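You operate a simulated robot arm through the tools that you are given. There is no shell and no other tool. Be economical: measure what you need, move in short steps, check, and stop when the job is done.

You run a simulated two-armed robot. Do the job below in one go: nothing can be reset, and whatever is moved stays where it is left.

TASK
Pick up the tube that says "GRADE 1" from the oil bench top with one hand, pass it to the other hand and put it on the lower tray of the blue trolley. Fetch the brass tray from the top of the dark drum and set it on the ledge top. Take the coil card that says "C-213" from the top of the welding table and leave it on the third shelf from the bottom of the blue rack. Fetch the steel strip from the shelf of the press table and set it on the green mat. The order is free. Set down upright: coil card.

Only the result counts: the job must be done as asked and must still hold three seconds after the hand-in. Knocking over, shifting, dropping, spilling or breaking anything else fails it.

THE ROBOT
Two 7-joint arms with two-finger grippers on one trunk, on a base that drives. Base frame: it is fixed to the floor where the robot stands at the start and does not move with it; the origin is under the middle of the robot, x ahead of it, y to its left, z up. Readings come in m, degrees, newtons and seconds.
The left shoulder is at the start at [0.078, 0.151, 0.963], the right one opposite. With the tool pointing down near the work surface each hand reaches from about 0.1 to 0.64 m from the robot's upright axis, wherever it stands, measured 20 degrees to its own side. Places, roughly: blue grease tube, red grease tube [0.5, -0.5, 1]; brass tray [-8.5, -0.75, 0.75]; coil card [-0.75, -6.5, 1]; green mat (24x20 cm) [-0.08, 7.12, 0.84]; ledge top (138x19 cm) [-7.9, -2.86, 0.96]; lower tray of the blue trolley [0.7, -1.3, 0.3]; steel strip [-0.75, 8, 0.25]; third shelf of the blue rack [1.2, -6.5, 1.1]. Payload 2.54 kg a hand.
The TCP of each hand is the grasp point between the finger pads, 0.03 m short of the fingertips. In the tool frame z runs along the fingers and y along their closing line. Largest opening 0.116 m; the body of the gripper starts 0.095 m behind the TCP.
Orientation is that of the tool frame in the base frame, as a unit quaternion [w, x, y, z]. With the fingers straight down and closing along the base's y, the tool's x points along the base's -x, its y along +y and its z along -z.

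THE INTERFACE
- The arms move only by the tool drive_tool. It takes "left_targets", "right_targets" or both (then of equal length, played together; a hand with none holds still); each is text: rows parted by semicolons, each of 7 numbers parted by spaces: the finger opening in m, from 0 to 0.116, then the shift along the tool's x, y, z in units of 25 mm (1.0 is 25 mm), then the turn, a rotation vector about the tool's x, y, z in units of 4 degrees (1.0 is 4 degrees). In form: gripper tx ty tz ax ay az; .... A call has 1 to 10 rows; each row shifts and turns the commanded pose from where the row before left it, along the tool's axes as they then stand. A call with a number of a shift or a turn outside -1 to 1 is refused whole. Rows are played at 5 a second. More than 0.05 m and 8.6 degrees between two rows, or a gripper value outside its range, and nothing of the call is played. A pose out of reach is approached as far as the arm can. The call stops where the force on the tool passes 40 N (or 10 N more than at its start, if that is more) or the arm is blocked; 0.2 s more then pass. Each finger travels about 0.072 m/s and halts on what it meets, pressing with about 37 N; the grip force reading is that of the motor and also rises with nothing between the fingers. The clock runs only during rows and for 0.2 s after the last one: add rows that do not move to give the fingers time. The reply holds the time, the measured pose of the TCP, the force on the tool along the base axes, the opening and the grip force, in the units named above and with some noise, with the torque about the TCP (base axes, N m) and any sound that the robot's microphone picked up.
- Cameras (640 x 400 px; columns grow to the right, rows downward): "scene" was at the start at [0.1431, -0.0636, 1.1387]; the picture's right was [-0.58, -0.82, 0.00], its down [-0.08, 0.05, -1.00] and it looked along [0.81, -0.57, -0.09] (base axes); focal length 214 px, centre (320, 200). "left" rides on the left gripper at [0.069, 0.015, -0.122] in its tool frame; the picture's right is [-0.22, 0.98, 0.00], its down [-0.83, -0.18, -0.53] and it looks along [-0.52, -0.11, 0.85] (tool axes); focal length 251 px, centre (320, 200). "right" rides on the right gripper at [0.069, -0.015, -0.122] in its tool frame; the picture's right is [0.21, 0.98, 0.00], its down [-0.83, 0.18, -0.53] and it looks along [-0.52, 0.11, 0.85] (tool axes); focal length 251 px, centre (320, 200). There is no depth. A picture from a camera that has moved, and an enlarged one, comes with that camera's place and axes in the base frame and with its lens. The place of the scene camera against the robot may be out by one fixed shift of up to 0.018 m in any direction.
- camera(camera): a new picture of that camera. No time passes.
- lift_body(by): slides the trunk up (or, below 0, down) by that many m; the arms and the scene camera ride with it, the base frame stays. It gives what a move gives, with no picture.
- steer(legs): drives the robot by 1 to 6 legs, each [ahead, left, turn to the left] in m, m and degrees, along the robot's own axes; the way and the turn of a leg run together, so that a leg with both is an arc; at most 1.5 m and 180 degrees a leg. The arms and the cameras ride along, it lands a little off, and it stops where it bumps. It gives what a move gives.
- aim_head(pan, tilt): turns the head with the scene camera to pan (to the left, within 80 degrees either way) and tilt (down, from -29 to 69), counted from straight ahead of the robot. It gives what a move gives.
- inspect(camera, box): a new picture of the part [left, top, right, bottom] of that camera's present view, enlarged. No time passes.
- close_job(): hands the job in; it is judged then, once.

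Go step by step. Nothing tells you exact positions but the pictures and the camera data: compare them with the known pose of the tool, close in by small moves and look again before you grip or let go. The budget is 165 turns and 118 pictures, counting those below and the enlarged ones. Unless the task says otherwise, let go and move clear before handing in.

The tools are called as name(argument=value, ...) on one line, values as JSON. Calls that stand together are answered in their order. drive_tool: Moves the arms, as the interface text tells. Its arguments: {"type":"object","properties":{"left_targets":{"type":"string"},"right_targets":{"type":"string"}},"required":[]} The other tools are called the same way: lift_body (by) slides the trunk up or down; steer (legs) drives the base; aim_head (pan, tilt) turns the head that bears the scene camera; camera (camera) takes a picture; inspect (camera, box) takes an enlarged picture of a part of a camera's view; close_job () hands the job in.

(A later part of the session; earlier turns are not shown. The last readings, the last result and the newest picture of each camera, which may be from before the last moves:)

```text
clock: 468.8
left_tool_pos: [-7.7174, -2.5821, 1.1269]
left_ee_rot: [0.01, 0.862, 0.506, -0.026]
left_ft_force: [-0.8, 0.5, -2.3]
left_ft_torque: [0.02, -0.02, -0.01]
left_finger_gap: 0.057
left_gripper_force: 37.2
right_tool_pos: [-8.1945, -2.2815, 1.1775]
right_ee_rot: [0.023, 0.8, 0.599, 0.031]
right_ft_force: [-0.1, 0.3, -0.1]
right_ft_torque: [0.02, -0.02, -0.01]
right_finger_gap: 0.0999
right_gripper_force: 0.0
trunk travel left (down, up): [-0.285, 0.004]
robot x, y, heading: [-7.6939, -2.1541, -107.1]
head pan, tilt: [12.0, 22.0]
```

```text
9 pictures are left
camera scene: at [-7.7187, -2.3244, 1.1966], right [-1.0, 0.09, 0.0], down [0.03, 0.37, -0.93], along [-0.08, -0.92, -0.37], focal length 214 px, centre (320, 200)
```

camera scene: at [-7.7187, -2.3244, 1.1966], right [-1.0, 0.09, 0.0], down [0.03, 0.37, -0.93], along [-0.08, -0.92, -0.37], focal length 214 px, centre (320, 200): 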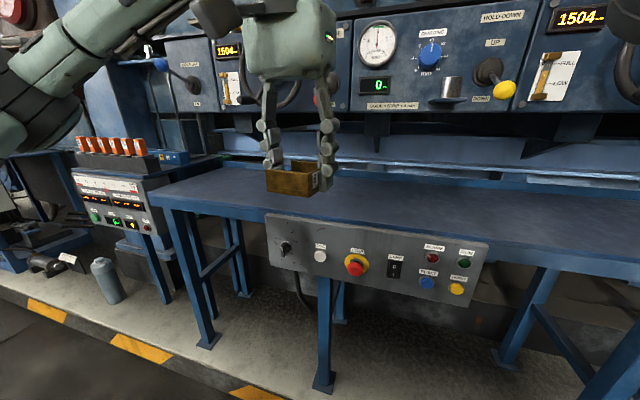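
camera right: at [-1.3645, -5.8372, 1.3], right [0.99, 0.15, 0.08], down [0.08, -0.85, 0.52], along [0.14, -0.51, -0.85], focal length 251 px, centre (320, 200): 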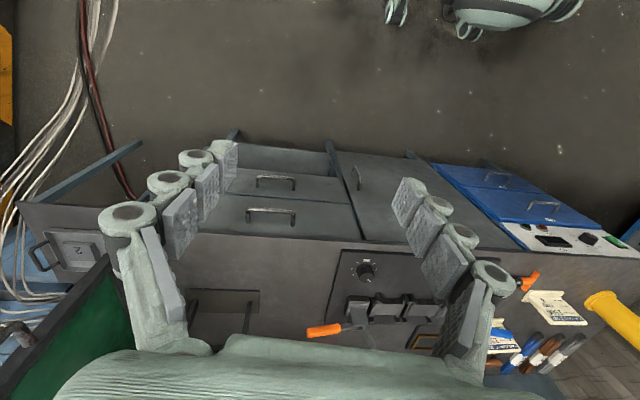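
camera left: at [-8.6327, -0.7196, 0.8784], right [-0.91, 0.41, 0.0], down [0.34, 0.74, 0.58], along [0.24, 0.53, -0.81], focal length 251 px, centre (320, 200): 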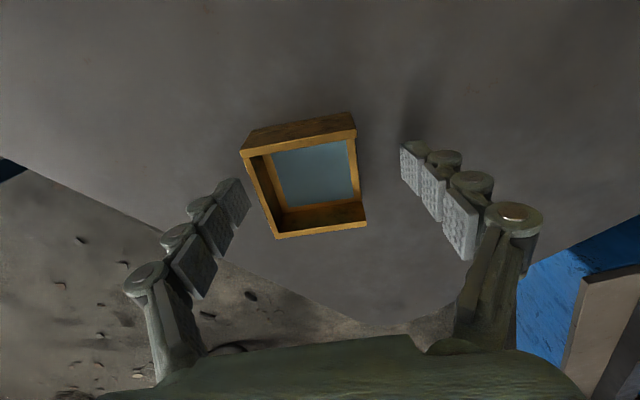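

The ledge (long blue top) is right ahead; its front edge is about 0.21 m beyond the hand. I'll drive 0.12 m and extend 0.18 m, bringing the tray over the front strip of the ledge.

steer(legs=[[0.12, 0, 0]])

drive_tool(left_targets="0.03 -0.878 0.196 0 0 0 0;0.03 -0.878 0.196 0 0 0 0;0.03 -0.878 0.196 0 0 0 0;0.03 -0.878 0.196 0 0 0 0;0.03 -0.878 0.196 0 0 0 0;0.03 -0.878 0.196 0 0 0 0;0.03 -0.878 0.196 0 0 0 0;0.03 -0.878 0.196 0 0 0 0;0.03 0 0 0 0 0 0")

camera(camera="scene")

```text
clock: 470.0
left_tool_pos: [-7.7507, -2.696, 1.1267]
left_ee_rot: [0.011, 0.862, 0.507, -0.027]
left_ft_force: [-0.8, 0.2, -2.3]
left_ft_torque: [0.05, 0.0, -0.01]
left_finger_gap: 0.0572
left_gripper_force: 37.3
right_tool_pos: [-8.2297, -2.3968, 1.1775]
right_ee_rot: [0.023, 0.799, 0.6, 0.032]
right_ft_force: [-0.2, -0.8, -0.4]
right_ft_torque: [0.02, -0.01, 0.02]
right_finger_gap: 0.1001
right_gripper_force: 0.0
trunk travel left (down, up): [-0.285, 0.004]
robot x, y, heading: [-7.7265, -2.2683, -106.9]
head pan, tilt: [12.0, 22.0]
```

```text
clock: 472.0
left_tool_pos: [-7.8026, -2.8611, 1.1374]
left_ee_rot: [0.012, 0.863, 0.504, -0.026]
left_ft_force: [-3.7, 36.4, -14.5]
left_ft_torque: [-2.48, -0.14, 0.88]
left_finger_gap: 0.057
left_gripper_force: 36.9
right_tool_pos: [-8.23, -2.3912, 1.1778]
right_ee_rot: [0.025, 0.8, 0.599, 0.03]
right_ft_force: [0.5, -0.4, 0.5]
right_ft_torque: [0.0, -0.01, -0.01]
right_finger_gap: 0.0999
right_gripper_force: 0.0
trunk travel left (down, up): [-0.285, 0.004]
robot x, y, heading: [-7.7211, -2.2722, -106.5]
head pan, tilt: [12.0, 22.0]
```

```text
8 pictures are left
camera scene: at [-7.7533, -2.4336, 1.197], right [-1.0, 0.08, 0.0], down [0.03, 0.37, -0.93], along [-0.08, -0.93, -0.37], focal length 214 px, centre (320, 200)
```

scene: 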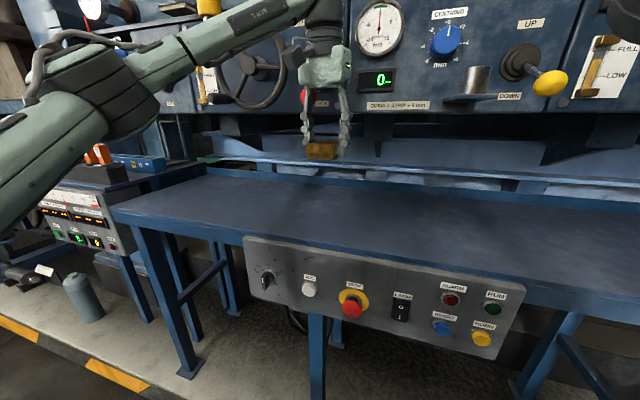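

The gripper touched the overhanging panel at the back. I'll back off 2 cm (still over the ledge) and lower.

drive_tool(left_targets="0.03 0.78 -0.17 0 0 0 0;0.03 0 0 0 0 0 0")

drive_tool(left_targets="0.03 0 0 0.9 0 0 0;0.03 0 0 0.9 0 0 0;0.03 0 0 0.9 0 0 0;0.03 0 0 0.9 0 0 0;0.03 0 0 0.5 0 0 0;0.03 0 0 0 0 0 0")

```text
clock: 472.6
left_tool_pos: [-7.7936, -2.8492, 1.1356]
left_ee_rot: [0.011, 0.861, 0.508, -0.027]
left_ft_force: [-0.1, -0.2, -0.4]
left_ft_torque: [0.04, -0.01, 0.01]
left_finger_gap: 0.057
left_gripper_force: 37.7
right_tool_pos: [-8.2291, -2.3965, 1.1779]
right_ee_rot: [0.024, 0.799, 0.6, 0.031]
right_ft_force: [-0.2, 0.8, -0.7]
right_ft_torque: [0.01, -0.02, 0.02]
right_finger_gap: 0.1001
right_gripper_force: 0.1
trunk travel left (down, up): [-0.285, 0.004]
robot x, y, heading: [-7.7231, -2.2727, -107.1]
head pan, tilt: [12.0, 22.0]
```

```text
clock: 474.0
left_tool_pos: [-7.7979, -2.8526, 1.0331]
left_ee_rot: [0.01, 0.861, 0.507, -0.026]
left_ft_force: [0.1, -0.1, -0.8]
left_ft_torque: [0.03, 0.02, 0.02]
left_finger_gap: 0.0573
left_gripper_force: 37.0
right_tool_pos: [-8.2289, -2.3964, 1.177]
right_ee_rot: [0.024, 0.8, 0.599, 0.03]
right_ft_force: [0.5, 0.2, 0.2]
right_ft_torque: [0.02, -0.01, -0.01]
right_finger_gap: 0.1001
right_gripper_force: 0.0
trunk travel left (down, up): [-0.285, 0.004]
robot x, y, heading: [-7.726, -2.267, -107.0]
head pan, tilt: [12.0, 22.0]
```

drive_tool(left_targets="0.03 0 0 0.4 0 0 0;0.03 0 0 0.2 0 0 0;0.03 0 0 0.2 0 0 0;0.03 0 0 0.15 0 0 0;0.03 0 0 0 0 0 0")

drive_tool(left_targets="0.03 0 0 0.12 0 0 0;0.03 0 0 0.12 0 0 0;0.03 0 0 0 0 0 0")

```text
clock: 475.2
left_tool_pos: [-7.7987, -2.8533, 1.0098]
left_ee_rot: [0.01, 0.861, 0.508, -0.027]
left_ft_force: [0.1, -0.6, -1.4]
left_ft_torque: [-0.03, 0.01, -0.01]
left_finger_gap: 0.0572
left_gripper_force: 37.4
right_tool_pos: [-8.2288, -2.3966, 1.1775]
right_ee_rot: [0.024, 0.799, 0.599, 0.031]
right_ft_force: [0.1, 0.0, -0.3]
right_ft_torque: [-0.01, 0.0, -0.01]
right_finger_gap: 0.0999
right_gripper_force: 0.0
trunk travel left (down, up): [-0.285, 0.004]
robot x, y, heading: [-7.7258, -2.2672, -107.1]
head pan, tilt: [12.0, 22.0]
```

```text
clock: 476.0
left_tool_pos: [-7.7996, -2.8544, 1.0048]
left_ee_rot: [0.01, 0.862, 0.507, -0.027]
left_ft_force: [0.2, 0.2, -1.4]
left_ft_torque: [-0.03, -0.02, -0.01]
left_finger_gap: 0.0568
left_gripper_force: 37.9
right_tool_pos: [-8.2288, -2.3964, 1.1783]
right_ee_rot: [0.023, 0.8, 0.599, 0.03]
right_ft_force: [0.2, 0.2, -0.2]
right_ft_torque: [0.02, 0.03, -0.01]
right_finger_gap: 0.0998
right_gripper_force: 0.0
trunk travel left (down, up): [-0.285, 0.004]
robot x, y, heading: [-7.7237, -2.2685, -107.0]
head pan, tilt: [12.0, 22.0]
```

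Not yet in contact; lowering further in millimetre steps.

drive_tool(left_targets="0.03 0 0 0.12 0 0 0;0.03 0 0 0.12 0 0 0;0.03 0 0 0.12 0 0 0;0.03 0 0 0 0 0 0")

camera(camera="scene")

```text
clock: 477.0
left_tool_pos: [-7.7997, -2.8549, 0.9966]
left_ee_rot: [0.01, 0.862, 0.507, -0.026]
left_ft_force: [0.4, 0.1, -1.8]
left_ft_torque: [0.02, 0.02, 0.0]
left_finger_gap: 0.057
left_gripper_force: 36.3
right_tool_pos: [-8.2298, -2.3969, 1.1768]
right_ee_rot: [0.023, 0.8, 0.599, 0.031]
right_ft_force: [-1.3, 0.3, 0.0]
right_ft_torque: [-0.02, -0.04, -0.03]
right_finger_gap: 0.1
right_gripper_force: 0.0
trunk travel left (down, up): [-0.285, 0.004]
robot x, y, heading: [-7.7238, -2.2702, -106.3]
head pan, tilt: [12.0, 22.0]
```

```text
7 pictures are left
camera scene: at [-7.7526, -2.4378, 1.1965], right [-1.0, 0.08, 0.0], down [0.03, 0.37, -0.93], along [-0.08, -0.92, -0.37], focal length 214 px, centre (320, 200)
```

scene: 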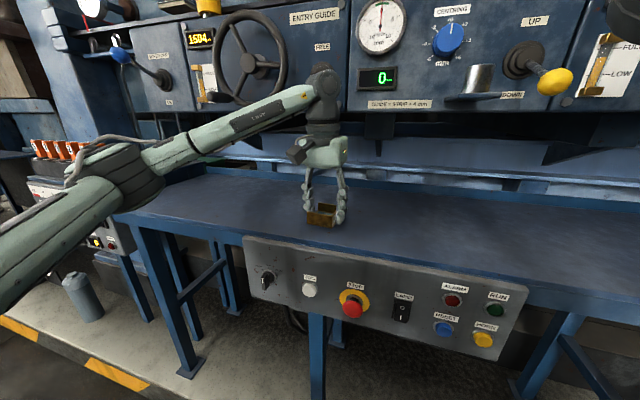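

drive_tool(left_targets="0.03 0 0 0.15 0 0 0;0.03 0 0 0.15 0 0 0;0.03 0 0 0.15 0 0 0;0.03 0 0 0 0 0 0")

drive_tool(left_targets="0.03 0 0 0.15 0 0 0;0.03 0 0 0.15 0 0 0;0.03 0 0 0 0 0 0")

```text
clock: 478.0
left_tool_pos: [-7.8003, -2.8548, 0.984]
left_ee_rot: [0.011, 0.861, 0.507, -0.027]
left_ft_force: [-0.6, 0.4, -2.4]
left_ft_torque: [-0.01, -0.01, 0.0]
left_finger_gap: 0.057
left_gripper_force: 36.7
right_tool_pos: [-8.2293, -2.3962, 1.179]
right_ee_rot: [0.023, 0.8, 0.599, 0.03]
right_ft_force: [-0.2, -0.4, 0.1]
right_ft_torque: [-0.01, 0.0, 0.04]
right_finger_gap: 0.1002
right_gripper_force: 0.1
trunk travel left (down, up): [-0.285, 0.004]
robot x, y, heading: [-7.7248, -2.27, -106.8]
head pan, tilt: [12.0, 22.0]
```

```text
clock: 478.8
left_tool_pos: [-7.8005, -2.856, 0.9799]
left_ee_rot: [0.013, 0.861, 0.507, -0.03]
left_ft_force: [0.1, -4.4, 24.4]
left_ft_torque: [-0.19, -0.85, -0.11]
left_finger_gap: 0.0572
left_gripper_force: 36.9
right_tool_pos: [-8.2291, -2.3955, 1.1789]
right_ee_rot: [0.024, 0.799, 0.6, 0.03]
right_ft_force: [0.1, -0.2, 0.2]
right_ft_torque: [0.0, 0.0, -0.02]
right_finger_gap: 0.1
right_gripper_force: 0.1
trunk travel left (down, up): [-0.285, 0.004]
robot x, y, heading: [-7.7242, -2.2701, -106.6]
head pan, tilt: [12.0, 22.0]
```

Contact at the ledge surface. Release and rise.

drive_tool(left_targets="0.03 0 0 -0.1 0 0 0;0.085 0 0 0 0 0 0;0.085 0 0 0 0 0 0;0.085 0 0 0 0 0 0;0.085 0 0 -0.5 0 0 0;0.085 0 0 -1 0 0 0;0.085 0 0 -1 0 0 0;0.085 0 0 -1 0 0 0;0.085 0 0 0 0 0 0")

camera(camera="left")

```text
clock: 480.6
left_tool_pos: [-7.7945, -2.8475, 1.057]
left_ee_rot: [0.009, 0.861, 0.508, -0.02]
left_ft_force: [6.2, 14.7, -9.6]
left_ft_torque: [-1.94, 1.33, 0.64]
left_finger_gap: 0.0847
left_gripper_force: 0.1
right_tool_pos: [-8.2278, -2.3972, 1.1785]
right_ee_rot: [0.024, 0.799, 0.6, 0.031]
right_ft_force: [-0.2, -0.4, -0.6]
right_ft_torque: [0.06, 0.01, -0.02]
right_finger_gap: 0.0996
right_gripper_force: 0.1
trunk travel left (down, up): [-0.285, 0.004]
robot x, y, heading: [-7.724, -2.2705, -106.9]
head pan, tilt: [12.0, 22.0]
stopped in row 8 (left hand): the force on the tool passed its limit at 50 N (the readings are from after the stop); the commanded pose is now the measured one
```

```text
6 pictures are left
camera left: at [-7.7454, -2.7894, 1.1754], right [0.75, -0.66, 0.0], down [-0.54, -0.62, 0.57], along [-0.37, -0.43, -0.82], focal length 251 px, centre (320, 200)
```

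left: 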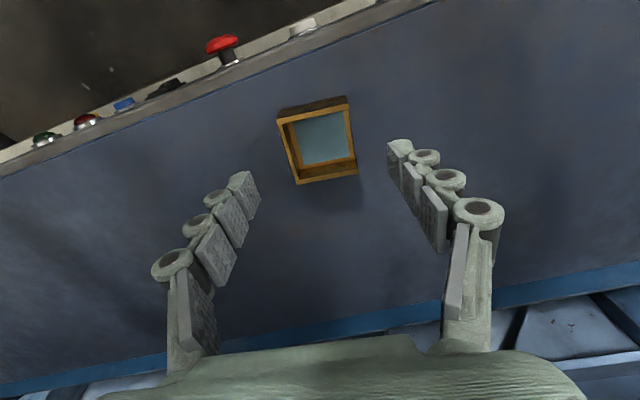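

The tray sits on the ledge. I'll pull the hand back from under the panel, then drive out towards the press-table area.

drive_tool(left_targets="0.085 0.7 -0.15 0.1 0 0 0;0.085 1 -0.2 0 0 0 0;0.085 1 -0.2 0 0 0 0;0.085 1 -0.2 0 0 0 0;0.085 1 -0.2 -0.8 0 0 0;0.085 1 0 -0.8 0 0 -1;0.085 1 0 -0.8 0 0 -1;0.085 1 0 0 0 0 -1;0.085 1 0 0 0 0 0")

steer(legs=[[-0.12, 0, 0], [0, 1.38, 0], [-0.48, 0, 0], [0, 0, 107], [1.4, 0.2, 0], [1.4, 0.2, 0]])

steer(legs=[[1.3, 0.6, 0], [0.6, 0.9, 0], [0, 0, 90]])

aim_head(pan=-8, tilt=10)

```text
clock: 482.6
left_tool_pos: [-7.7174, -2.6393, 1.1051]
left_ee_rot: [0.007, 0.803, 0.595, -0.023]
left_ft_force: [1.2, 0.6, -0.6]
left_ft_torque: [0.0, 0.02, 0.02]
left_finger_gap: 0.0849
left_gripper_force: 0.1
right_tool_pos: [-8.229, -2.3956, 1.1779]
right_ee_rot: [0.024, 0.799, 0.601, 0.031]
right_ft_force: [-0.4, 0.4, -0.3]
right_ft_torque: [-0.03, 0.02, -0.04]
right_finger_gap: 0.0999
right_gripper_force: 0.1
trunk travel left (down, up): [-0.285, 0.004]
robot x, y, heading: [-7.7284, -2.2721, -106.7]
head pan, tilt: [12.0, 22.0]
```

```text
clock: 517.4
left_tool_pos: [-3.0889, -1.5661, 1.1039]
left_ee_rot: [0.022, 0.003, 1.0, -0.008]
left_ft_force: [1.0, 0.8, 0.2]
left_ft_torque: [0.02, 0.02, 0.03]
left_finger_gap: 0.085
left_gripper_force: 0.0
right_tool_pos: [-3.1759, -2.1255, 1.1783]
right_ee_rot: [-0.011, -0.004, 0.999, 0.037]
right_ft_force: [0.1, -0.4, 0.0]
right_ft_torque: [-0.01, 0.02, 0.0]
right_finger_gap: 0.1
right_gripper_force: 0.1
trunk travel left (down, up): [-0.285, 0.004]
robot x, y, heading: [-3.4428, -1.6764, -0.3]
head pan, tilt: [12.0, 22.0]
```

```text
clock: 537.2
left_tool_pos: [-1.7465, 0.237, 1.1049]
left_ee_rot: [-0.02, 0.731, -0.682, -0.011]
left_ft_force: [0.1, -0.3, -0.1]
left_ft_torque: [-0.03, -0.01, 0.01]
left_finger_gap: 0.0847
left_gripper_force: 0.0
right_tool_pos: [-1.1829, 0.1912, 1.1779]
right_ee_rot: [0.035, 0.735, -0.677, -0.017]
right_ft_force: [-0.7, -0.2, 0.5]
right_ft_torque: [0.02, 0.01, 0.02]
right_finger_gap: 0.0999
right_gripper_force: 0.0
trunk travel left (down, up): [-0.285, 0.004]
robot x, y, heading: [-1.6089, -0.1055, 94.0]
head pan, tilt: [12.0, 22.0]
```

```text
clock: 538.0
left_tool_pos: [-1.7465, 0.2363, 1.1042]
left_ee_rot: [-0.02, 0.731, -0.682, -0.011]
left_ft_force: [0.7, 0.0, 0.5]
left_ft_torque: [-0.02, -0.02, -0.01]
left_finger_gap: 0.085
left_gripper_force: 0.0
right_tool_pos: [-1.1839, 0.1933, 1.1775]
right_ee_rot: [0.035, 0.735, -0.677, -0.018]
right_ft_force: [0.2, 0.1, -0.3]
right_ft_torque: [0.01, 0.0, 0.0]
right_finger_gap: 0.0997
right_gripper_force: 0.0
trunk travel left (down, up): [-0.285, 0.004]
robot x, y, heading: [-1.6088, -0.1074, 94.3]
head pan, tilt: [-8.0, 10.0]
```

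camera(camera="scene")

```text
5 pictures are left
camera scene: at [-1.6076, 0.0436, 1.216], right [1.0, -0.07, 0.0], down [-0.01, -0.17, -0.98], along [0.07, 0.98, -0.17], focal length 214 px, centre (320, 200)
```

scene: 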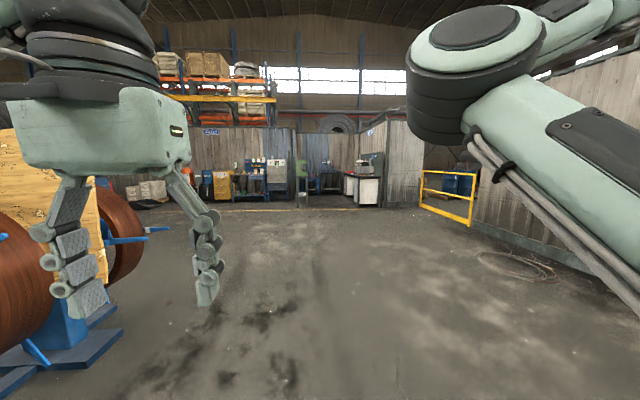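

Open floor all the way; the press table and the white-fronted bench are at the far end. I'll drive there.

steer(legs=[[1.4, 0, -4.3], [1.4, -0.2, 0], [1.4, -0.2, 0], [1.4, -0.2, 0], [0.6, -0.15, 0]])

aim_head(pan=-8, tilt=30)

camera(camera="scene")

```text
clock: 568.1
left_tool_pos: [-0.9817, 6.4594, 1.1042]
left_ee_rot: [-0.021, 0.712, -0.702, -0.011]
left_ft_force: [-0.2, -0.6, 0.1]
left_ft_torque: [-0.02, -0.02, -0.01]
left_finger_gap: 0.085
left_gripper_force: 0.1
right_tool_pos: [-0.4212, 6.3819, 1.1777]
right_ee_rot: [0.034, 0.716, -0.697, -0.019]
right_ft_force: [-0.2, 0.0, -0.7]
right_ft_torque: [0.0, 0.04, 0.0]
right_finger_gap: 0.1001
right_gripper_force: 0.0
trunk travel left (down, up): [-0.285, 0.004]
robot x, y, heading: [-0.8645, 6.1073, 91.2]
head pan, tilt: [-8.0, 10.0]
```

```text
clock: 568.9
left_tool_pos: [-0.9821, 6.4589, 1.1041]
left_ee_rot: [-0.022, 0.711, -0.703, -0.01]
left_ft_force: [0.8, -0.1, -0.3]
left_ft_torque: [0.03, 0.0, -0.01]
left_finger_gap: 0.0849
left_gripper_force: 0.1
right_tool_pos: [-0.4214, 6.3822, 1.178]
right_ee_rot: [0.033, 0.715, -0.698, -0.019]
right_ft_force: [-0.4, 0.0, 0.6]
right_ft_torque: [-0.01, 0.02, 0.0]
right_finger_gap: 0.1
right_gripper_force: 0.0
trunk travel left (down, up): [-0.285, 0.004]
robot x, y, heading: [-0.8613, 6.1058, 90.8]
head pan, tilt: [-8.0, 30.0]
```

```text
4 pictures are left
camera scene: at [-0.8533, 6.2558, 1.1838], right [0.99, -0.12, 0.0], down [-0.06, -0.5, -0.87], along [0.11, 0.86, -0.5], focal length 214 px, centre (320, 200)
```

scene: 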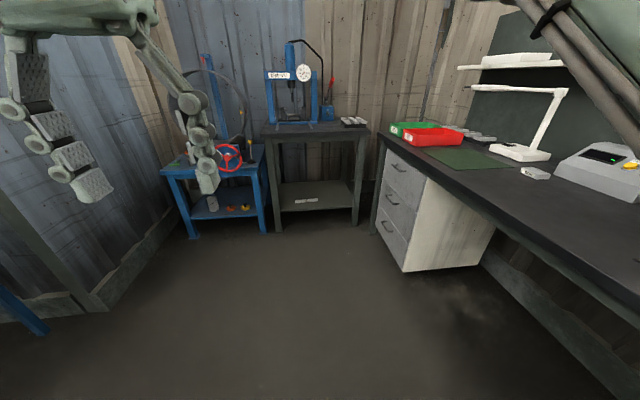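

The strip lies on the press table's lower shelf at about (-0.76, 7.89), roughly 19 cm long along x; the green mat is on the bench at right. I'll lower the trunk and set the left hand low, yawed 40° and tilted forward.

lift_body(by=-0.283)

drive_tool(left_targets="0.1 -0.5 -0.3 0 0 0 1;0.1 -0.5 -0.3 0 0 0 1;0.1 -0.5 -0.3 0 0 0 1;0.1 -0.5 -0.3 0 0 0 1;0.1 0 0 0 0 0 1;0.1 0 0 0 0 0 1;0.1 0 0 0 0 0 1;0.1 0 0 0 0 0 1;0.1 0 0 0 0 0 1;0.1 0 0 0 0 0 1")

drive_tool(left_targets="0.1 0 0 0.9 0 -1 0;0.1 0 0 0.9 0 -1 0;0.1 0 0 0.9 0 -1 0;0.1 0.3 0 0.9 0 -1 0;0.1 0.3 0 0.9 0 -1 0;0.1 0.4 0 0.9 0 -1 0;0.1 0.4 0 0.9 0 0 0;0.1 0.4 0 0.9 0 0 0;0.1 0.4 0 0.9 0 0 0;0.1 0.4 0 0.9 0 0 0")

drive_tool(left_targets="0.1 0.4 0 0.9 0 0 0;0.1 0.4 0 0.9 0 0 0;0.1 0.4 0 0.9 0 0 0;0.1 0.4 0 0.9 0 0 0;0.1 0 0 0 0 0 0")

```text
clock: 571.8
left_tool_pos: [-0.9811, 6.4595, 0.8197]
left_ee_rot: [-0.021, 0.712, -0.702, -0.009]
left_ft_force: [-0.1, -0.7, -0.1]
left_ft_torque: [0.03, 0.0, -0.01]
left_finger_gap: 0.0851
left_gripper_force: 0.0
right_tool_pos: [-0.4206, 6.3815, 0.894]
right_ee_rot: [0.034, 0.715, -0.698, -0.018]
right_ft_force: [-0.2, 0.2, -0.5]
right_ft_torque: [0.02, 0.0, 0.03]
right_finger_gap: 0.1
right_gripper_force: 0.0
trunk travel left (down, up): [-0.002, 0.287]
robot x, y, heading: [-0.8655, 6.1049, 91.0]
head pan, tilt: [-8.0, 30.0]
```

```text
clock: 574.0
left_tool_pos: [-0.9478, 6.5065, 0.8237]
left_ee_rot: [0.017, -0.427, 0.904, 0.016]
left_ft_force: [0.3, 1.0, -0.5]
left_ft_torque: [0.0, -0.04, 0.03]
left_finger_gap: 0.0997
left_gripper_force: 0.1
right_tool_pos: [-0.4222, 6.3821, 0.8943]
right_ee_rot: [0.034, 0.715, -0.698, -0.019]
right_ft_force: [0.0, 0.2, 0.5]
right_ft_torque: [-0.02, 0.0, 0.0]
right_finger_gap: 0.0998
right_gripper_force: 0.0
trunk travel left (down, up): [-0.002, 0.287]
robot x, y, heading: [-0.8655, 6.11, 91.0]
head pan, tilt: [-8.0, 30.0]
```

```text
clock: 576.2
left_tool_pos: [-0.9454, 6.5163, 0.5861]
left_ee_rot: [0.204, -0.415, 0.881, 0.105]
left_ft_force: [0.0, -0.8, 0.8]
left_ft_torque: [0.0, -0.03, 0.0]
left_finger_gap: 0.0999
left_gripper_force: 0.1
right_tool_pos: [-0.422, 6.3815, 0.8943]
right_ee_rot: [0.034, 0.715, -0.698, -0.018]
right_ft_force: [-0.5, -0.2, -0.1]
right_ft_torque: [0.03, 0.04, -0.03]
right_finger_gap: 0.0999
right_gripper_force: 0.0
trunk travel left (down, up): [-0.002, 0.287]
robot x, y, heading: [-0.8622, 6.1069, 90.8]
head pan, tilt: [-8.0, 30.0]
```

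```text
clock: 577.4
left_tool_pos: [-0.9429, 6.5193, 0.4875]
left_ee_rot: [0.203, -0.416, 0.88, 0.106]
left_ft_force: [0.0, 0.5, 0.1]
left_ft_torque: [0.0, -0.01, -0.02]
left_finger_gap: 0.0999
left_gripper_force: 0.1
right_tool_pos: [-0.4227, 6.3823, 0.895]
right_ee_rot: [0.034, 0.716, -0.697, -0.019]
right_ft_force: [-0.1, -0.3, 0.3]
right_ft_torque: [-0.02, -0.02, 0.01]
right_finger_gap: 0.1001
right_gripper_force: 0.1
trunk travel left (down, up): [-0.002, 0.287]
robot x, y, heading: [-0.8639, 6.1096, 90.9]
head pan, tilt: [-8.0, 30.0]
```

No limits so far. I'll raise the right hand clear of the bench, and test-extend the left hand forward and to its own side in free space, then check the elbow.

drive_tool(left_targets="0.1 -0.21 0.98 0.57 0 0 0;0.1 -0.21 0.98 0.57 0 0 0;0.1 -0.21 0.98 0.57 0 0 0;0.1 -0.21 0.98 0.57 0 0 0;0.1 -0.21 0.98 0.57 0 0 0;0.1 -0.21 0.98 0.57 0 0 0;0.1 -0.21 0.98 0.57 0 0 0;0.1 -0.21 0.98 0.57 0 0 0;0.1 -0.21 0.98 0.57 0 0 0;0.1 -0.21 0.98 0.57 0 0 0", right_targets="0.1 0 0.4 -0.9 0 0 0;0.1 0 0.4 -0.9 0 0 0;0.1 0 0.4 -0.9 0 0 0;0.1 0 0.4 -0.9 0 0 0;0.1 0 0.4 -0.9 0 0 0;0.1 0 0.4 -0.9 0 0 0;0.1 0 0.4 -0.9 0 0 0;0.1 0 0.4 -0.9 0 0 0;0.1 0 0 -0.5 0 0 0;0.1 0 0 0 0 0 0")

aim_head(pan=30, tilt=35)

camera(camera="scene")

```text
clock: 579.6
left_tool_pos: [-1.061, 6.754, 0.3928]
left_ee_rot: [0.205, -0.417, 0.879, 0.105]
left_ft_force: [0.3, 0.3, 0.0]
left_ft_torque: [-0.04, -0.04, 0.0]
left_finger_gap: 0.0997
left_gripper_force: 0.1
left hand out of reach, approached as far as the arm can: row 10
right_tool_pos: [-0.458, 6.3858, 1.0018]
right_ee_rot: [0.04, 0.715, -0.698, -0.021]
right_ft_force: [-1.1, 0.9, 0.0]
right_ft_torque: [-0.06, -0.11, 0.02]
right_finger_gap: 0.0999
right_gripper_force: 0.1
right hand out of reach, approached as far as the arm can: row 5, 6, 7, 8, 9
trunk travel left (down, up): [-0.002, 0.287]
robot x, y, heading: [-0.8617, 6.1106, 90.7]
head pan, tilt: [-8.0, 30.0]
```

```text
clock: 580.6
left_tool_pos: [-1.06, 6.7523, 0.3942]
left_ee_rot: [0.205, -0.415, 0.88, 0.105]
left_ft_force: [0.2, -0.3, -0.5]
left_ft_torque: [-0.01, 0.01, 0.02]
left_finger_gap: 0.1
left_gripper_force: 0.1
right_tool_pos: [-0.4567, 6.3851, 1.0014]
right_ee_rot: [0.041, 0.715, -0.698, -0.022]
right_ft_force: [0.1, -0.3, 0.3]
right_ft_torque: [-0.03, -0.01, -0.02]
right_finger_gap: 0.1001
right_gripper_force: 0.0
trunk travel left (down, up): [-0.002, 0.287]
robot x, y, heading: [-0.8602, 6.1075, 90.9]
head pan, tilt: [30.0, 35.0]
```

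```text
3 pictures are left
camera scene: at [-0.8115, 6.2429, 0.9277], right [0.82, -0.57, 0.0], down [-0.13, -0.19, -0.97], along [0.55, 0.8, -0.23], focal length 214 px, centre (320, 200)
```

scene: 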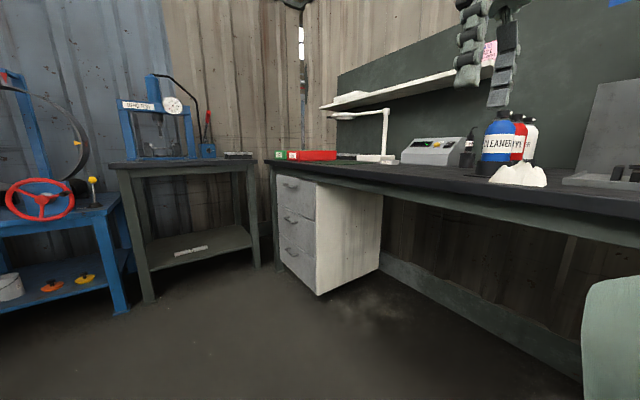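

A second view refines things: shelf z≈0.235, strip centre ≈(-0.757, 7.90), table front y≈7.8. I'll bring the hand to a comfortable low pose and drive it in over the strip.

drive_tool(left_targets="0.1 0.233 -0.917 0.317 0 0 0;0.1 0.233 -0.917 0.317 0 0 0;0.1 0.233 -0.917 0.317 0 0 0;0.1 0.233 -0.917 0.317 0 0 0;0.1 0.233 -0.917 0.317 0 0 0;0.1 0.233 -0.917 0.317 0 0 0;0.1 0 0 0 0 0 0")

steer(legs=[[0.9, -0.2, 0]])

```text
clock: 582.2
left_tool_pos: [-0.9626, 6.6588, 0.3305]
left_ee_rot: [0.204, -0.416, 0.88, 0.105]
left_ft_force: [0.6, 0.4, -0.2]
left_ft_torque: [-0.01, -0.01, 0.01]
left_finger_gap: 0.1
left_gripper_force: 0.1
right_tool_pos: [-0.4576, 6.3845, 1.0008]
right_ee_rot: [0.04, 0.715, -0.698, -0.022]
right_ft_force: [0.4, 0.7, 0.4]
right_ft_torque: [0.01, 0.02, 0.03]
right_finger_gap: 0.1001
right_gripper_force: 0.1
trunk travel left (down, up): [-0.002, 0.287]
robot x, y, heading: [-0.8642, 6.1082, 90.7]
head pan, tilt: [30.0, 35.0]
```

```text
clock: 587.1
left_tool_pos: [-0.7636, 7.5676, 0.3308]
left_ee_rot: [0.204, -0.409, 0.883, 0.104]
left_ft_force: [0.3, 0.1, -0.1]
left_ft_torque: [-0.01, -0.04, -0.04]
left_finger_gap: 0.0999
left_gripper_force: 0.0
right_tool_pos: [-0.2638, 7.2864, 1.0017]
right_ee_rot: [0.04, 0.711, -0.702, -0.022]
right_ft_force: [-0.1, -0.2, -0.2]
right_ft_torque: [0.01, -0.01, -0.01]
right_finger_gap: 0.1
right_gripper_force: 0.0
trunk travel left (down, up): [-0.002, 0.287]
robot x, y, heading: [-0.6709, 7.0152, 90.3]
head pan, tilt: [30.0, 35.0]
```

steer(legs=[[0.25, 0, 0]])

camera(camera="left")

```text
clock: 588.9
left_tool_pos: [-0.7692, 7.8143, 0.3322]
left_ee_rot: [0.204, -0.412, 0.882, 0.104]
left_ft_force: [-0.1, -0.6, -0.3]
left_ft_torque: [0.03, 0.03, 0.03]
left_finger_gap: 0.1002
left_gripper_force: 0.0
right_tool_pos: [-0.2651, 7.5378, 1.0007]
right_ee_rot: [0.042, 0.712, -0.7, -0.021]
right_ft_force: [0.0, 0.1, -0.3]
right_ft_torque: [0.04, 0.03, 0.01]
right_finger_gap: 0.0999
right_gripper_force: 0.1
trunk travel left (down, up): [-0.002, 0.287]
robot x, y, heading: [-0.6716, 7.2634, 90.6]
head pan, tilt: [30.0, 35.0]
```

```text
2 pictures are left
camera left: at [-0.8534, 7.7346, 0.4099], right [-0.63, 0.77, 0.11], down [0.47, 0.26, 0.84], along [0.62, 0.58, -0.53], focal length 251 px, centre (320, 200)
```

left: 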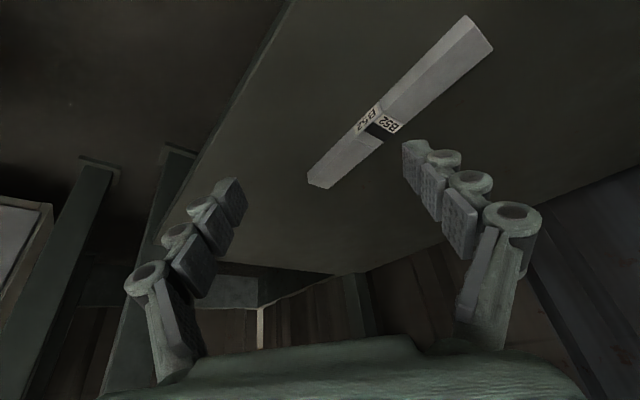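

The strip is a bar with a label at its middle, centre ≈(-0.783, 7.882), about 2.5 cm wide. I'll try yawing the hand a bit more so the fingers align better with the bar's width.

drive_tool(left_targets="0.116 0 0 0 0.44 0 0.9;0.116 0 0 0 0.44 0 0.9;0.116 0 0 0 0.44 0 0.9;0.116 0 0 0 0.44 0 0.9;0.116 0 0 0 0 0 0")

```text
clock: 590.1
left_tool_pos: [-0.7671, 7.8138, 0.3307]
left_ee_rot: [0.214, -0.285, 0.931, 0.074]
left_ft_force: [0.2, -0.3, -0.3]
left_ft_torque: [0.0, 0.0, 0.01]
left_finger_gap: 0.1157
left_gripper_force: 0.1
right_tool_pos: [-0.2641, 7.5383, 0.9997]
right_ee_rot: [0.044, 0.712, -0.701, -0.019]
right_ft_force: [-0.4, 0.1, 0.6]
right_ft_torque: [0.0, -0.02, 0.01]
right_finger_gap: 0.0996
right_gripper_force: 0.0
trunk travel left (down, up): [-0.002, 0.287]
robot x, y, heading: [-0.674, 7.2626, 90.7]
head pan, tilt: [30.0, 35.0]
```

That worked without a limit; I'll yaw further.

drive_tool(left_targets="0.116 0 0 0 0.44 0 0.9;0.116 0 0 0 0.44 0 0.9;0.116 0 0 0 0.44 0 0.9;0.116 0 0 0 0.44 0 0.9;0.116 0 0 0 0.44 0 0.9;0.116 0 0 0 0 0 0")

```text
clock: 591.5
left_tool_pos: [-0.7678, 7.8138, 0.3308]
left_ee_rot: [0.216, -0.253, 0.941, 0.067]
left_ft_force: [-0.2, -0.8, 0.5]
left_ft_torque: [0.0, -0.01, 0.02]
left_finger_gap: 0.1161
left_gripper_force: 0.0
left hand out of reach, approached as far as the arm can: row 2, 3, 4, 5
right_tool_pos: [-0.2637, 7.5383, 0.9997]
right_ee_rot: [0.043, 0.712, -0.7, -0.019]
right_ft_force: [0.7, 0.5, 0.3]
right_ft_torque: [0.0, 0.0, -0.02]
right_finger_gap: 0.1002
right_gripper_force: 0.1
trunk travel left (down, up): [-0.002, 0.287]
robot x, y, heading: [-0.6713, 7.2658, 90.6]
head pan, tilt: [30.0, 35.0]
```

drive_tool(left_targets="0.116 -0.25 0.883 0.14 0 0 0;0.116 -0.25 0.883 0.14 0 0 0;0.116 -0.25 0.883 0.14 0 0 0;0.116 0 0 0 0 0 0")

```text
clock: 592.5
left_tool_pos: [-0.7706, 7.826, 0.3314]
left_ee_rot: [0.217, -0.253, 0.941, 0.066]
left_ft_force: [-0.7, -0.5, -0.3]
left_ft_torque: [0.03, 0.02, 0.02]
left_finger_gap: 0.1159
left_gripper_force: 0.1
left hand out of reach, approached as far as the arm can: row 1, 2, 3
right_tool_pos: [-0.2654, 7.5383, 0.9993]
right_ee_rot: [0.044, 0.711, -0.701, -0.02]
right_ft_force: [-0.6, 0.3, 0.3]
right_ft_torque: [0.0, -0.01, 0.04]
right_finger_gap: 0.0999
right_gripper_force: 0.2
trunk travel left (down, up): [-0.002, 0.287]
robot x, y, heading: [-0.6743, 7.2656, 90.6]
head pan, tilt: [30.0, 35.0]
```

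At the arm's limit forward; I'll nudge the base instead.

steer(legs=[[0.056, 0.012, 0]])

drive_tool(left_targets="0.116 0.4 0 0.81 0 0 0;0.116 0.3 0 0.6 0 0 0;0.116 0 0 0 0 0 0")

```text
clock: 593.5
left_tool_pos: [-0.7794, 7.8619, 0.3299]
left_ee_rot: [0.217, -0.247, 0.943, 0.058]
left_ft_force: [-0.4, -0.4, 0.2]
left_ft_torque: [0.03, -0.01, 0.0]
left_finger_gap: 0.116
left_gripper_force: 0.0
right_tool_pos: [-0.276, 7.5851, 0.9998]
right_ee_rot: [0.041, 0.713, -0.7, -0.024]
right_ft_force: [0.8, -0.3, 0.1]
right_ft_torque: [-0.01, -0.01, 0.04]
right_finger_gap: 0.1001
right_gripper_force: 0.1
trunk travel left (down, up): [-0.002, 0.287]
robot x, y, heading: [-0.6827, 7.3156, 90.7]
head pan, tilt: [30.0, 35.0]
```

```text
clock: 594.3
left_tool_pos: [-0.7778, 7.8605, 0.2912]
left_ee_rot: [0.215, -0.247, 0.943, 0.056]
left_ft_force: [-0.5, 0.2, 0.2]
left_ft_torque: [-0.02, 0.03, 0.05]
left_finger_gap: 0.1158
left_gripper_force: 0.1
right_tool_pos: [-0.2737, 7.5895, 0.9996]
right_ee_rot: [0.045, 0.712, -0.7, -0.023]
right_ft_force: [-0.4, -0.1, 0.2]
right_ft_torque: [0.0, 0.01, 0.0]
right_finger_gap: 0.1001
right_gripper_force: 0.0
trunk travel left (down, up): [-0.002, 0.287]
robot x, y, heading: [-0.6852, 7.3173, 90.5]
head pan, tilt: [30.0, 35.0]
```

steer(legs=[[0.02, 0, 0]])

drive_tool(left_targets="0.116 0.16 0 0.32 0 0 0;0.116 0 0 0 0 0 0")

drive_tool(left_targets="0.116 0.1 0 0.2 0 0 0;0.116 0 0 0 0 0 0")

drive_tool(left_targets="0.116 0.08 0 0.16 0 0 0;0.116 0 0 0 0 0 0")

```text
clock: 595.0
left_tool_pos: [-0.7757, 7.856, 0.2871]
left_ee_rot: [0.218, -0.245, 0.944, 0.049]
left_ft_force: [-0.7, -0.8, -0.2]
left_ft_torque: [-0.03, -0.01, -0.01]
left_finger_gap: 0.1159
left_gripper_force: 0.1
right_tool_pos: [-0.275, 7.5953, 0.9965]
right_ee_rot: [0.05, 0.713, -0.699, -0.018]
right_ft_force: [0.0, -0.3, -0.3]
right_ft_torque: [0.03, 0.05, 0.04]
right_finger_gap: 0.1
right_gripper_force: 0.1
trunk travel left (down, up): [-0.002, 0.287]
robot x, y, heading: [-0.6798, 7.3157, 91.0]
head pan, tilt: [30.0, 35.0]
stopped in leg 1: the robot was blocked; the commanded pose is now the measured one
```

```text
clock: 595.6
left_tool_pos: [-0.7747, 7.8566, 0.2783]
left_ee_rot: [0.217, -0.246, 0.943, 0.049]
left_ft_force: [0.3, -0.4, -0.4]
left_ft_torque: [-0.01, -0.02, 0.0]
left_finger_gap: 0.1162
left_gripper_force: 0.1
right_tool_pos: [-0.2739, 7.5947, 0.9965]
right_ee_rot: [0.049, 0.713, -0.7, -0.019]
right_ft_force: [-0.9, -0.6, 0.1]
right_ft_torque: [0.01, 0.01, 0.0]
right_finger_gap: 0.0999
right_gripper_force: 0.1
trunk travel left (down, up): [-0.002, 0.287]
robot x, y, heading: [-0.6844, 7.3206, 90.6]
head pan, tilt: [30.0, 35.0]
```

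```text
clock: 596.2
left_tool_pos: [-0.7762, 7.8568, 0.2734]
left_ee_rot: [0.217, -0.247, 0.943, 0.051]
left_ft_force: [0.0, 0.3, -0.5]
left_ft_torque: [-0.01, 0.02, -0.01]
left_finger_gap: 0.1162
left_gripper_force: 0.1
right_tool_pos: [-0.2746, 7.5937, 0.9971]
right_ee_rot: [0.049, 0.713, -0.699, -0.018]
right_ft_force: [-0.6, -0.1, -0.4]
right_ft_torque: [0.01, 0.02, -0.02]
right_finger_gap: 0.1
right_gripper_force: 0.0
trunk travel left (down, up): [-0.002, 0.287]
robot x, y, heading: [-0.6882, 7.3155, 90.8]
head pan, tilt: [30.0, 35.0]
```

```text
clock: 596.8
left_tool_pos: [-0.7752, 7.8568, 0.2697]
left_ee_rot: [0.218, -0.246, 0.943, 0.05]
left_ft_force: [0.2, -0.9, 0.1]
left_ft_torque: [0.03, 0.04, 0.03]
left_finger_gap: 0.116
left_gripper_force: 0.0
right_tool_pos: [-0.2742, 7.5947, 0.9978]
right_ee_rot: [0.05, 0.713, -0.699, -0.018]
right_ft_force: [0.4, 0.2, 0.2]
right_ft_torque: [0.0, 0.0, 0.0]
right_finger_gap: 0.1002
right_gripper_force: 0.0
trunk travel left (down, up): [-0.002, 0.287]
robot x, y, heading: [-0.6839, 7.3177, 90.8]
head pan, tilt: [30.0, 35.0]
```

drive_tool(left_targets="0.116 0.06 0 0.14 0 0 0;0.116 0 0 0 0 0 0;0.02 0 0 0 0 0 0;0.02 0 0 0 0 0 0;0.02 0 0 0 0 0 0;0.02 0 0 0 0 0 0;0.02 0 0 0 0 0 0;0.02 0 0 0 0 0 0;0.02 0 0 0 0 0 0;0.02 0 0 0 0 0 0")

```text
clock: 597.9
left_tool_pos: [-0.7715, 7.8597, 0.2674]
left_ee_rot: [0.223, -0.244, 0.942, 0.053]
left_ft_force: [1.5, 7.2, 12.4]
left_ft_torque: [0.29, 0.07, -0.06]
left_finger_gap: 0.0264
left_gripper_force: 3.6
right_tool_pos: [-0.2755, 7.5974, 0.9955]
right_ee_rot: [0.052, 0.713, -0.699, -0.016]
right_ft_force: [-0.3, 0.1, -0.5]
right_ft_torque: [0.05, 0.0, 0.01]
right_finger_gap: 0.1001
right_gripper_force: 0.1
trunk travel left (down, up): [-0.002, 0.287]
robot x, y, heading: [-0.6838, 7.3154, 91.0]
head pan, tilt: [30.0, 35.0]
stopped in row 5 (left hand): the force on the tool passed its limit at 54 N (the readings are from after the stop); the commanded pose is now the measured one
```

drive_tool(left_targets="0.01 0 0 0 0 0 0;0.01 0 0 0 0 0 0;0.01 0 0 0 0 0 0;0.01 0 0 0 0 0 0;0.01 0 0 0 0 0 0")

```text
clock: 599.1
left_tool_pos: [-0.7728, 7.8587, 0.2651]
left_ee_rot: [0.221, -0.244, 0.943, 0.052]
left_ft_force: [-0.5, 3.8, 15.2]
left_ft_torque: [0.32, 0.08, -0.03]
left_finger_gap: 0.0111
left_gripper_force: 1.2
right_tool_pos: [-0.2744, 7.5958, 0.9958]
right_ee_rot: [0.05, 0.713, -0.699, -0.017]
right_ft_force: [-0.5, -0.6, 0.5]
right_ft_torque: [-0.02, 0.02, 0.0]
right_finger_gap: 0.1
right_gripper_force: 0.1
trunk travel left (down, up): [-0.002, 0.287]
robot x, y, heading: [-0.6816, 7.3212, 90.6]
head pan, tilt: [30.0, 35.0]
```

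Closed on nothing. I'll raise slightly, open, and spend one picture to see where the strip is.

drive_tool(left_targets="0.05 -0.44 0 -0.9 0 0 0;0.116 -0.44 0 -0.9 0 0 0;0.116 0 0 0 0 0 0;0.116 0 0 0 0 0 0")

camera(camera="left")

```text
clock: 600.1
left_tool_pos: [-0.7712, 7.8525, 0.3093]
left_ee_rot: [0.218, -0.245, 0.944, 0.044]
left_ft_force: [-0.8, 0.5, 0.1]
left_ft_torque: [-0.02, -0.01, -0.01]
left_finger_gap: 0.1159
left_gripper_force: 0.1
right_tool_pos: [-0.2746, 7.5983, 0.997]
right_ee_rot: [0.052, 0.713, -0.699, -0.016]
right_ft_force: [-0.2, 0.5, 0.9]
right_ft_torque: [-0.01, 0.02, 0.01]
right_finger_gap: 0.0999
right_gripper_force: 0.1
trunk travel left (down, up): [-0.002, 0.287]
robot x, y, heading: [-0.6843, 7.3192, 90.6]
head pan, tilt: [30.0, 35.0]
```

```text
1 pictures are left
camera left: at [-0.8812, 7.813, 0.3895], right [-0.3, 0.95, 0.07], down [0.53, 0.1, 0.84], along [0.79, 0.29, -0.53], focal length 251 px, centre (320, 200)
```

left: 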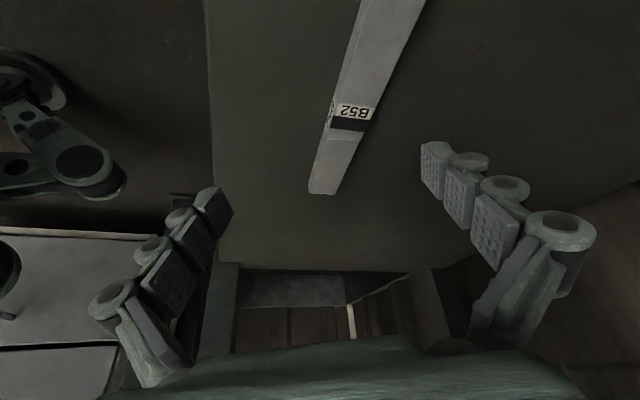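

The strip lies between the fingers but off-centre towards the far finger, which tripped the force limit. I'll yaw back 8°, shift so the strip is centred, and try again slightly higher off the shelf.

drive_tool(left_targets="0.116 0 0 0 -0.44 0 -0.9;0.116 0 0 0 -0.44 0 -0.9;0.116 0.22 0.52 -0.11 0 0 0;0.116 0.22 0.52 -0.11 0 0 0;0.116 0 0 0 0 0 0")

```text
clock: 601.3
left_tool_pos: [-0.7928, 7.8684, 0.3153]
left_ee_rot: [0.214, -0.305, 0.926, 0.065]
left_ft_force: [0.5, -0.6, -0.4]
left_ft_torque: [0.01, -0.04, 0.03]
left_finger_gap: 0.1159
left_gripper_force: 0.0
right_tool_pos: [-0.2719, 7.5964, 0.9947]
right_ee_rot: [0.052, 0.712, -0.7, -0.018]
right_ft_force: [0.5, 0.5, 0.0]
right_ft_torque: [0.03, 0.03, 0.02]
right_finger_gap: 0.1001
right_gripper_force: 0.1
trunk travel left (down, up): [-0.002, 0.287]
robot x, y, heading: [-0.6858, 7.3163, 90.3]
head pan, tilt: [30.0, 35.0]
```

drive_tool(left_targets="0.08 0 0 0 0 0 0;0.08 0 0 0 0 0 0;0.08 0.35 0 0.72 0 0 0;0.08 0.35 0 0.72 0 0 0;0.08 0 0 0 0 0 0")

drive_tool(left_targets="0.06 0 0 0 0 0 0;0.05 0 0 0 0 0 0;0.04 0 0 0 0 0 0;0.03 0 0 0 0 0 0;0.02 0 0 0 0 0 0;0.01 0 0 0 0 0 0;0.01 0 0 0 0 0 0")

```text
clock: 602.5
left_tool_pos: [-0.8033, 7.8693, 0.274]
left_ee_rot: [0.213, -0.311, 0.924, 0.066]
left_ft_force: [0.0, 0.7, 0.5]
left_ft_torque: [-0.01, -0.02, 0.03]
left_finger_gap: 0.0801
left_gripper_force: 0.1
right_tool_pos: [-0.2751, 7.5964, 0.996]
right_ee_rot: [0.052, 0.713, -0.699, -0.018]
right_ft_force: [0.4, 0.5, -0.4]
right_ft_torque: [0.02, 0.0, 0.0]
right_finger_gap: 0.1
right_gripper_force: 0.0
trunk travel left (down, up): [-0.002, 0.287]
robot x, y, heading: [-0.6854, 7.3191, 90.7]
head pan, tilt: [30.0, 35.0]
```

```text
clock: 604.1
left_tool_pos: [-0.8005, 7.8719, 0.2735]
left_ee_rot: [0.214, -0.31, 0.924, 0.065]
left_ft_force: [0.2, 0.2, -0.6]
left_ft_torque: [-0.01, 0.0, 0.03]
left_finger_gap: 0.0102
left_gripper_force: 0.1
right_tool_pos: [-0.2755, 7.596, 0.9959]
right_ee_rot: [0.051, 0.713, -0.7, -0.017]
right_ft_force: [0.1, 0.2, -0.7]
right_ft_torque: [0.02, -0.01, 0.0]
right_finger_gap: 0.1
right_gripper_force: 0.0
trunk travel left (down, up): [-0.002, 0.287]
robot x, y, heading: [-0.6872, 7.3173, 91.0]
head pan, tilt: [30.0, 35.0]
```

The fingers closed above it, so the strip is thin (top below 0.242). The forward tilt lets only the pad corners touch; I'll raise, straighten the hand to vertical, then go down to the shelf.

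drive_tool(left_targets="0.05 -0.44 0 -0.9 0 0 0;0.09 -0.3 0 -0.6 0 0 0;0.09 0 0 0 0 1 0;0.09 0 0 0 0 1 0;0.09 0 0 0 0 1 0;0.09 0 0 0 0 1 0;0.09 0 0 0 0 1 0;0.09 0 0 0 0 1 0;0.09 0 0 0 0 0 0")

```text
clock: 606.1
left_tool_pos: [-0.8084, 7.8501, 0.3091]
left_ee_rot: [0.047, -0.319, 0.946, 0.002]
left_ft_force: [-1.4, -0.2, 0.6]
left_ft_torque: [-0.01, -0.01, 0.0]
left_finger_gap: 0.09
left_gripper_force: 0.0
left hand out of reach, approached as far as the arm can: row 8
right_tool_pos: [-0.2798, 7.5889, 1.0001]
right_ee_rot: [0.046, 0.716, -0.696, -0.019]
right_ft_force: [0.5, 0.6, 0.4]
right_ft_torque: [0.02, 0.02, -0.01]
right_finger_gap: 0.1
right_gripper_force: 0.0
trunk travel left (down, up): [-0.002, 0.287]
robot x, y, heading: [-0.6877, 7.318, 91.3]
head pan, tilt: [30.0, 35.0]
```

drive_tool(left_targets="0.116 -0.8 0.19 0 0 0 0;0.116 -0.8 0.19 0 0 0 0;0.116 0 0 0 0 0 0")

```text
clock: 607.1
left_tool_pos: [-0.8199, 7.8353, 0.2887]
left_ee_rot: [0.034, -0.338, 0.94, -0.02]
left_ft_force: [0.4, 0.4, -0.2]
left_ft_torque: [-0.03, 0.06, 0.0]
left_finger_gap: 0.116
left_gripper_force: 0.1
left hand out of reach, approached as far as the arm can: row 1, 2
right_tool_pos: [-0.2824, 7.6023, 0.996]
right_ee_rot: [0.054, 0.723, -0.689, -0.014]
right_ft_force: [-1.2, -1.7, 1.2]
right_ft_torque: [0.05, -0.06, 0.0]
right_finger_gap: 0.1
right_gripper_force: 0.0
trunk travel left (down, up): [-0.002, 0.287]
robot x, y, heading: [-0.6867, 7.3125, 92.3]
head pan, tilt: [30.0, 35.0]
stopped in row 3 (left hand): the arm was blocked; the commanded pose is now the measured one
```

The arm is now blocked against the table, so I'll back the base off. New idea: hook the strip's left end from behind with closed fingers and pull it towards me, rotating it to match the reachable finger angle.

steer(legs=[[-0.12, 0, -1.5]])

drive_tool(left_targets="0 0 0 -0.6 0 0 -1;0 0 0 -0.6 0 0 -1;0 0 0 -0.6 0 0 -1;0 0 0 0 0 0 -1;0 0 0 0 0 0 -1;0 0 0 0 0 0 -1;0 0 0 0 0 0 -1;0 0 0 0 0 0 -1;0 0 0 0 0 0 -1;0 0 0 0 0 0 0")

drive_tool(left_targets="0 0 0 0 0 -1 0;0 0 0 0 0 -1 0;0 0 0 0 0 -1 0;0 0 0 0 0 -1 0;0 0 0 0 0 -1 0;0 0 0 0 0 -1 0;0 0 0 0 0 0 0")

```text
clock: 608.4
left_tool_pos: [-0.7991, 7.7207, 0.2845]
left_ee_rot: [0.035, -0.322, 0.946, -0.02]
left_ft_force: [-0.2, -0.1, 0.2]
left_ft_torque: [-0.03, -0.01, 0.02]
left_finger_gap: 0.116
left_gripper_force: 0.0
right_tool_pos: [-0.2707, 7.4706, 0.9953]
right_ee_rot: [0.055, 0.711, -0.701, -0.015]
right_ft_force: [0.7, -0.7, 0.5]
right_ft_torque: [-0.02, 0.02, 0.02]
right_finger_gap: 0.0999
right_gripper_force: 0.1
trunk travel left (down, up): [-0.002, 0.287]
robot x, y, heading: [-0.6836, 7.1908, 90.4]
head pan, tilt: [30.0, 35.0]
```

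```text
clock: 610.6
left_tool_pos: [-0.8023, 7.7219, 0.3301]
left_ee_rot: [0.027, -0.599, 0.8, -0.031]
left_ft_force: [-0.8, 0.3, -0.3]
left_ft_torque: [-0.03, -0.01, 0.0]
left_finger_gap: 0.0
left_gripper_force: 28.4
right_tool_pos: [-0.2702, 7.4714, 0.9934]
right_ee_rot: [0.056, 0.711, -0.701, -0.013]
right_ft_force: [0.3, -0.4, -0.4]
right_ft_torque: [0.0, -0.02, 0.0]
right_finger_gap: 0.0999
right_gripper_force: 0.0
trunk travel left (down, up): [-0.002, 0.287]
robot x, y, heading: [-0.6818, 7.1911, 90.3]
head pan, tilt: [30.0, 35.0]
```

```text
clock: 612.2
left_tool_pos: [-0.8028, 7.7222, 0.331]
left_ee_rot: [0.193, -0.592, 0.777, 0.096]
left_ft_force: [-0.8, -0.2, -0.8]
left_ft_torque: [-0.01, -0.05, -0.02]
left_finger_gap: 0.0001
left_gripper_force: 28.0
right_tool_pos: [-0.2701, 7.4715, 0.994]
right_ee_rot: [0.055, 0.711, -0.701, -0.013]
right_ft_force: [0.5, 0.0, -0.9]
right_ft_torque: [0.0, -0.03, 0.03]
right_finger_gap: 0.0999
right_gripper_force: 0.2
trunk travel left (down, up): [-0.002, 0.287]
robot x, y, heading: [-0.6814, 7.1916, 90.5]
head pan, tilt: [30.0, 35.0]
```

steer(legs=[[0.06, 0, 0]])

drive_tool(left_targets="0 -0.78 0.736 0.47 0 0 0;0 -0.78 0.736 0.47 0 0 0;0 -0.78 0.736 0.47 0 0 0;0 -0.78 0.736 0.47 0 0 0;0 -0.78 0.736 0.47 0 0 0;0 0 0 0 0 0 0")

```text
clock: 613.1
left_tool_pos: [-0.805, 7.7799, 0.3307]
left_ee_rot: [0.193, -0.592, 0.777, 0.096]
left_ft_force: [-1.0, 0.2, -0.2]
left_ft_torque: [0.03, 0.02, 0.02]
left_finger_gap: 0.0
left_gripper_force: 28.9
right_tool_pos: [-0.2715, 7.5305, 0.9934]
right_ee_rot: [0.056, 0.71, -0.701, -0.013]
right_ft_force: [0.3, 0.4, 0.8]
right_ft_torque: [-0.02, -0.01, 0.0]
right_finger_gap: 0.0997
right_gripper_force: 0.1
trunk travel left (down, up): [-0.002, 0.287]
robot x, y, heading: [-0.6842, 7.2492, 90.5]
head pan, tilt: [30.0, 35.0]
```

```text
clock: 614.5
left_tool_pos: [-0.8578, 7.9117, 0.3097]
left_ee_rot: [0.193, -0.592, 0.777, 0.095]
left_ft_force: [-0.1, -0.2, 0.7]
left_ft_torque: [0.0, 0.0, 0.01]
left_finger_gap: 0.0002
left_gripper_force: 28.8
right_tool_pos: [-0.2708, 7.5322, 0.9916]
right_ee_rot: [0.057, 0.711, -0.701, -0.011]
right_ft_force: [-0.1, 0.9, -0.3]
right_ft_torque: [0.04, -0.03, 0.04]
right_finger_gap: 0.1003
right_gripper_force: 0.0
trunk travel left (down, up): [-0.002, 0.287]
robot x, y, heading: [-0.6812, 7.246, 90.5]
head pan, tilt: [30.0, 35.0]
```

drive_tool(left_targets="0 0.3 0.06 0.66 0 0 0;0 0.3 0.06 0.66 0 0 0;0 0.05 0.01 0.1 0 0 0;0 0 0 0 0 0 0")

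```text
clock: 615.5
left_tool_pos: [-0.8586, 7.913, 0.2705]
left_ee_rot: [0.193, -0.593, 0.776, 0.097]
left_ft_force: [0.3, -0.6, 0.4]
left_ft_torque: [0.0, 0.01, 0.0]
left_finger_gap: 0.0
left_gripper_force: 28.4
right_tool_pos: [-0.2717, 7.5321, 0.992]
right_ee_rot: [0.058, 0.71, -0.701, -0.013]
right_ft_force: [0.4, -0.4, 0.0]
right_ft_torque: [0.03, -0.04, -0.01]
right_finger_gap: 0.1001
right_gripper_force: 0.0
trunk travel left (down, up): [-0.002, 0.287]
robot x, y, heading: [-0.6811, 7.2493, 90.7]
head pan, tilt: [30.0, 35.0]
```

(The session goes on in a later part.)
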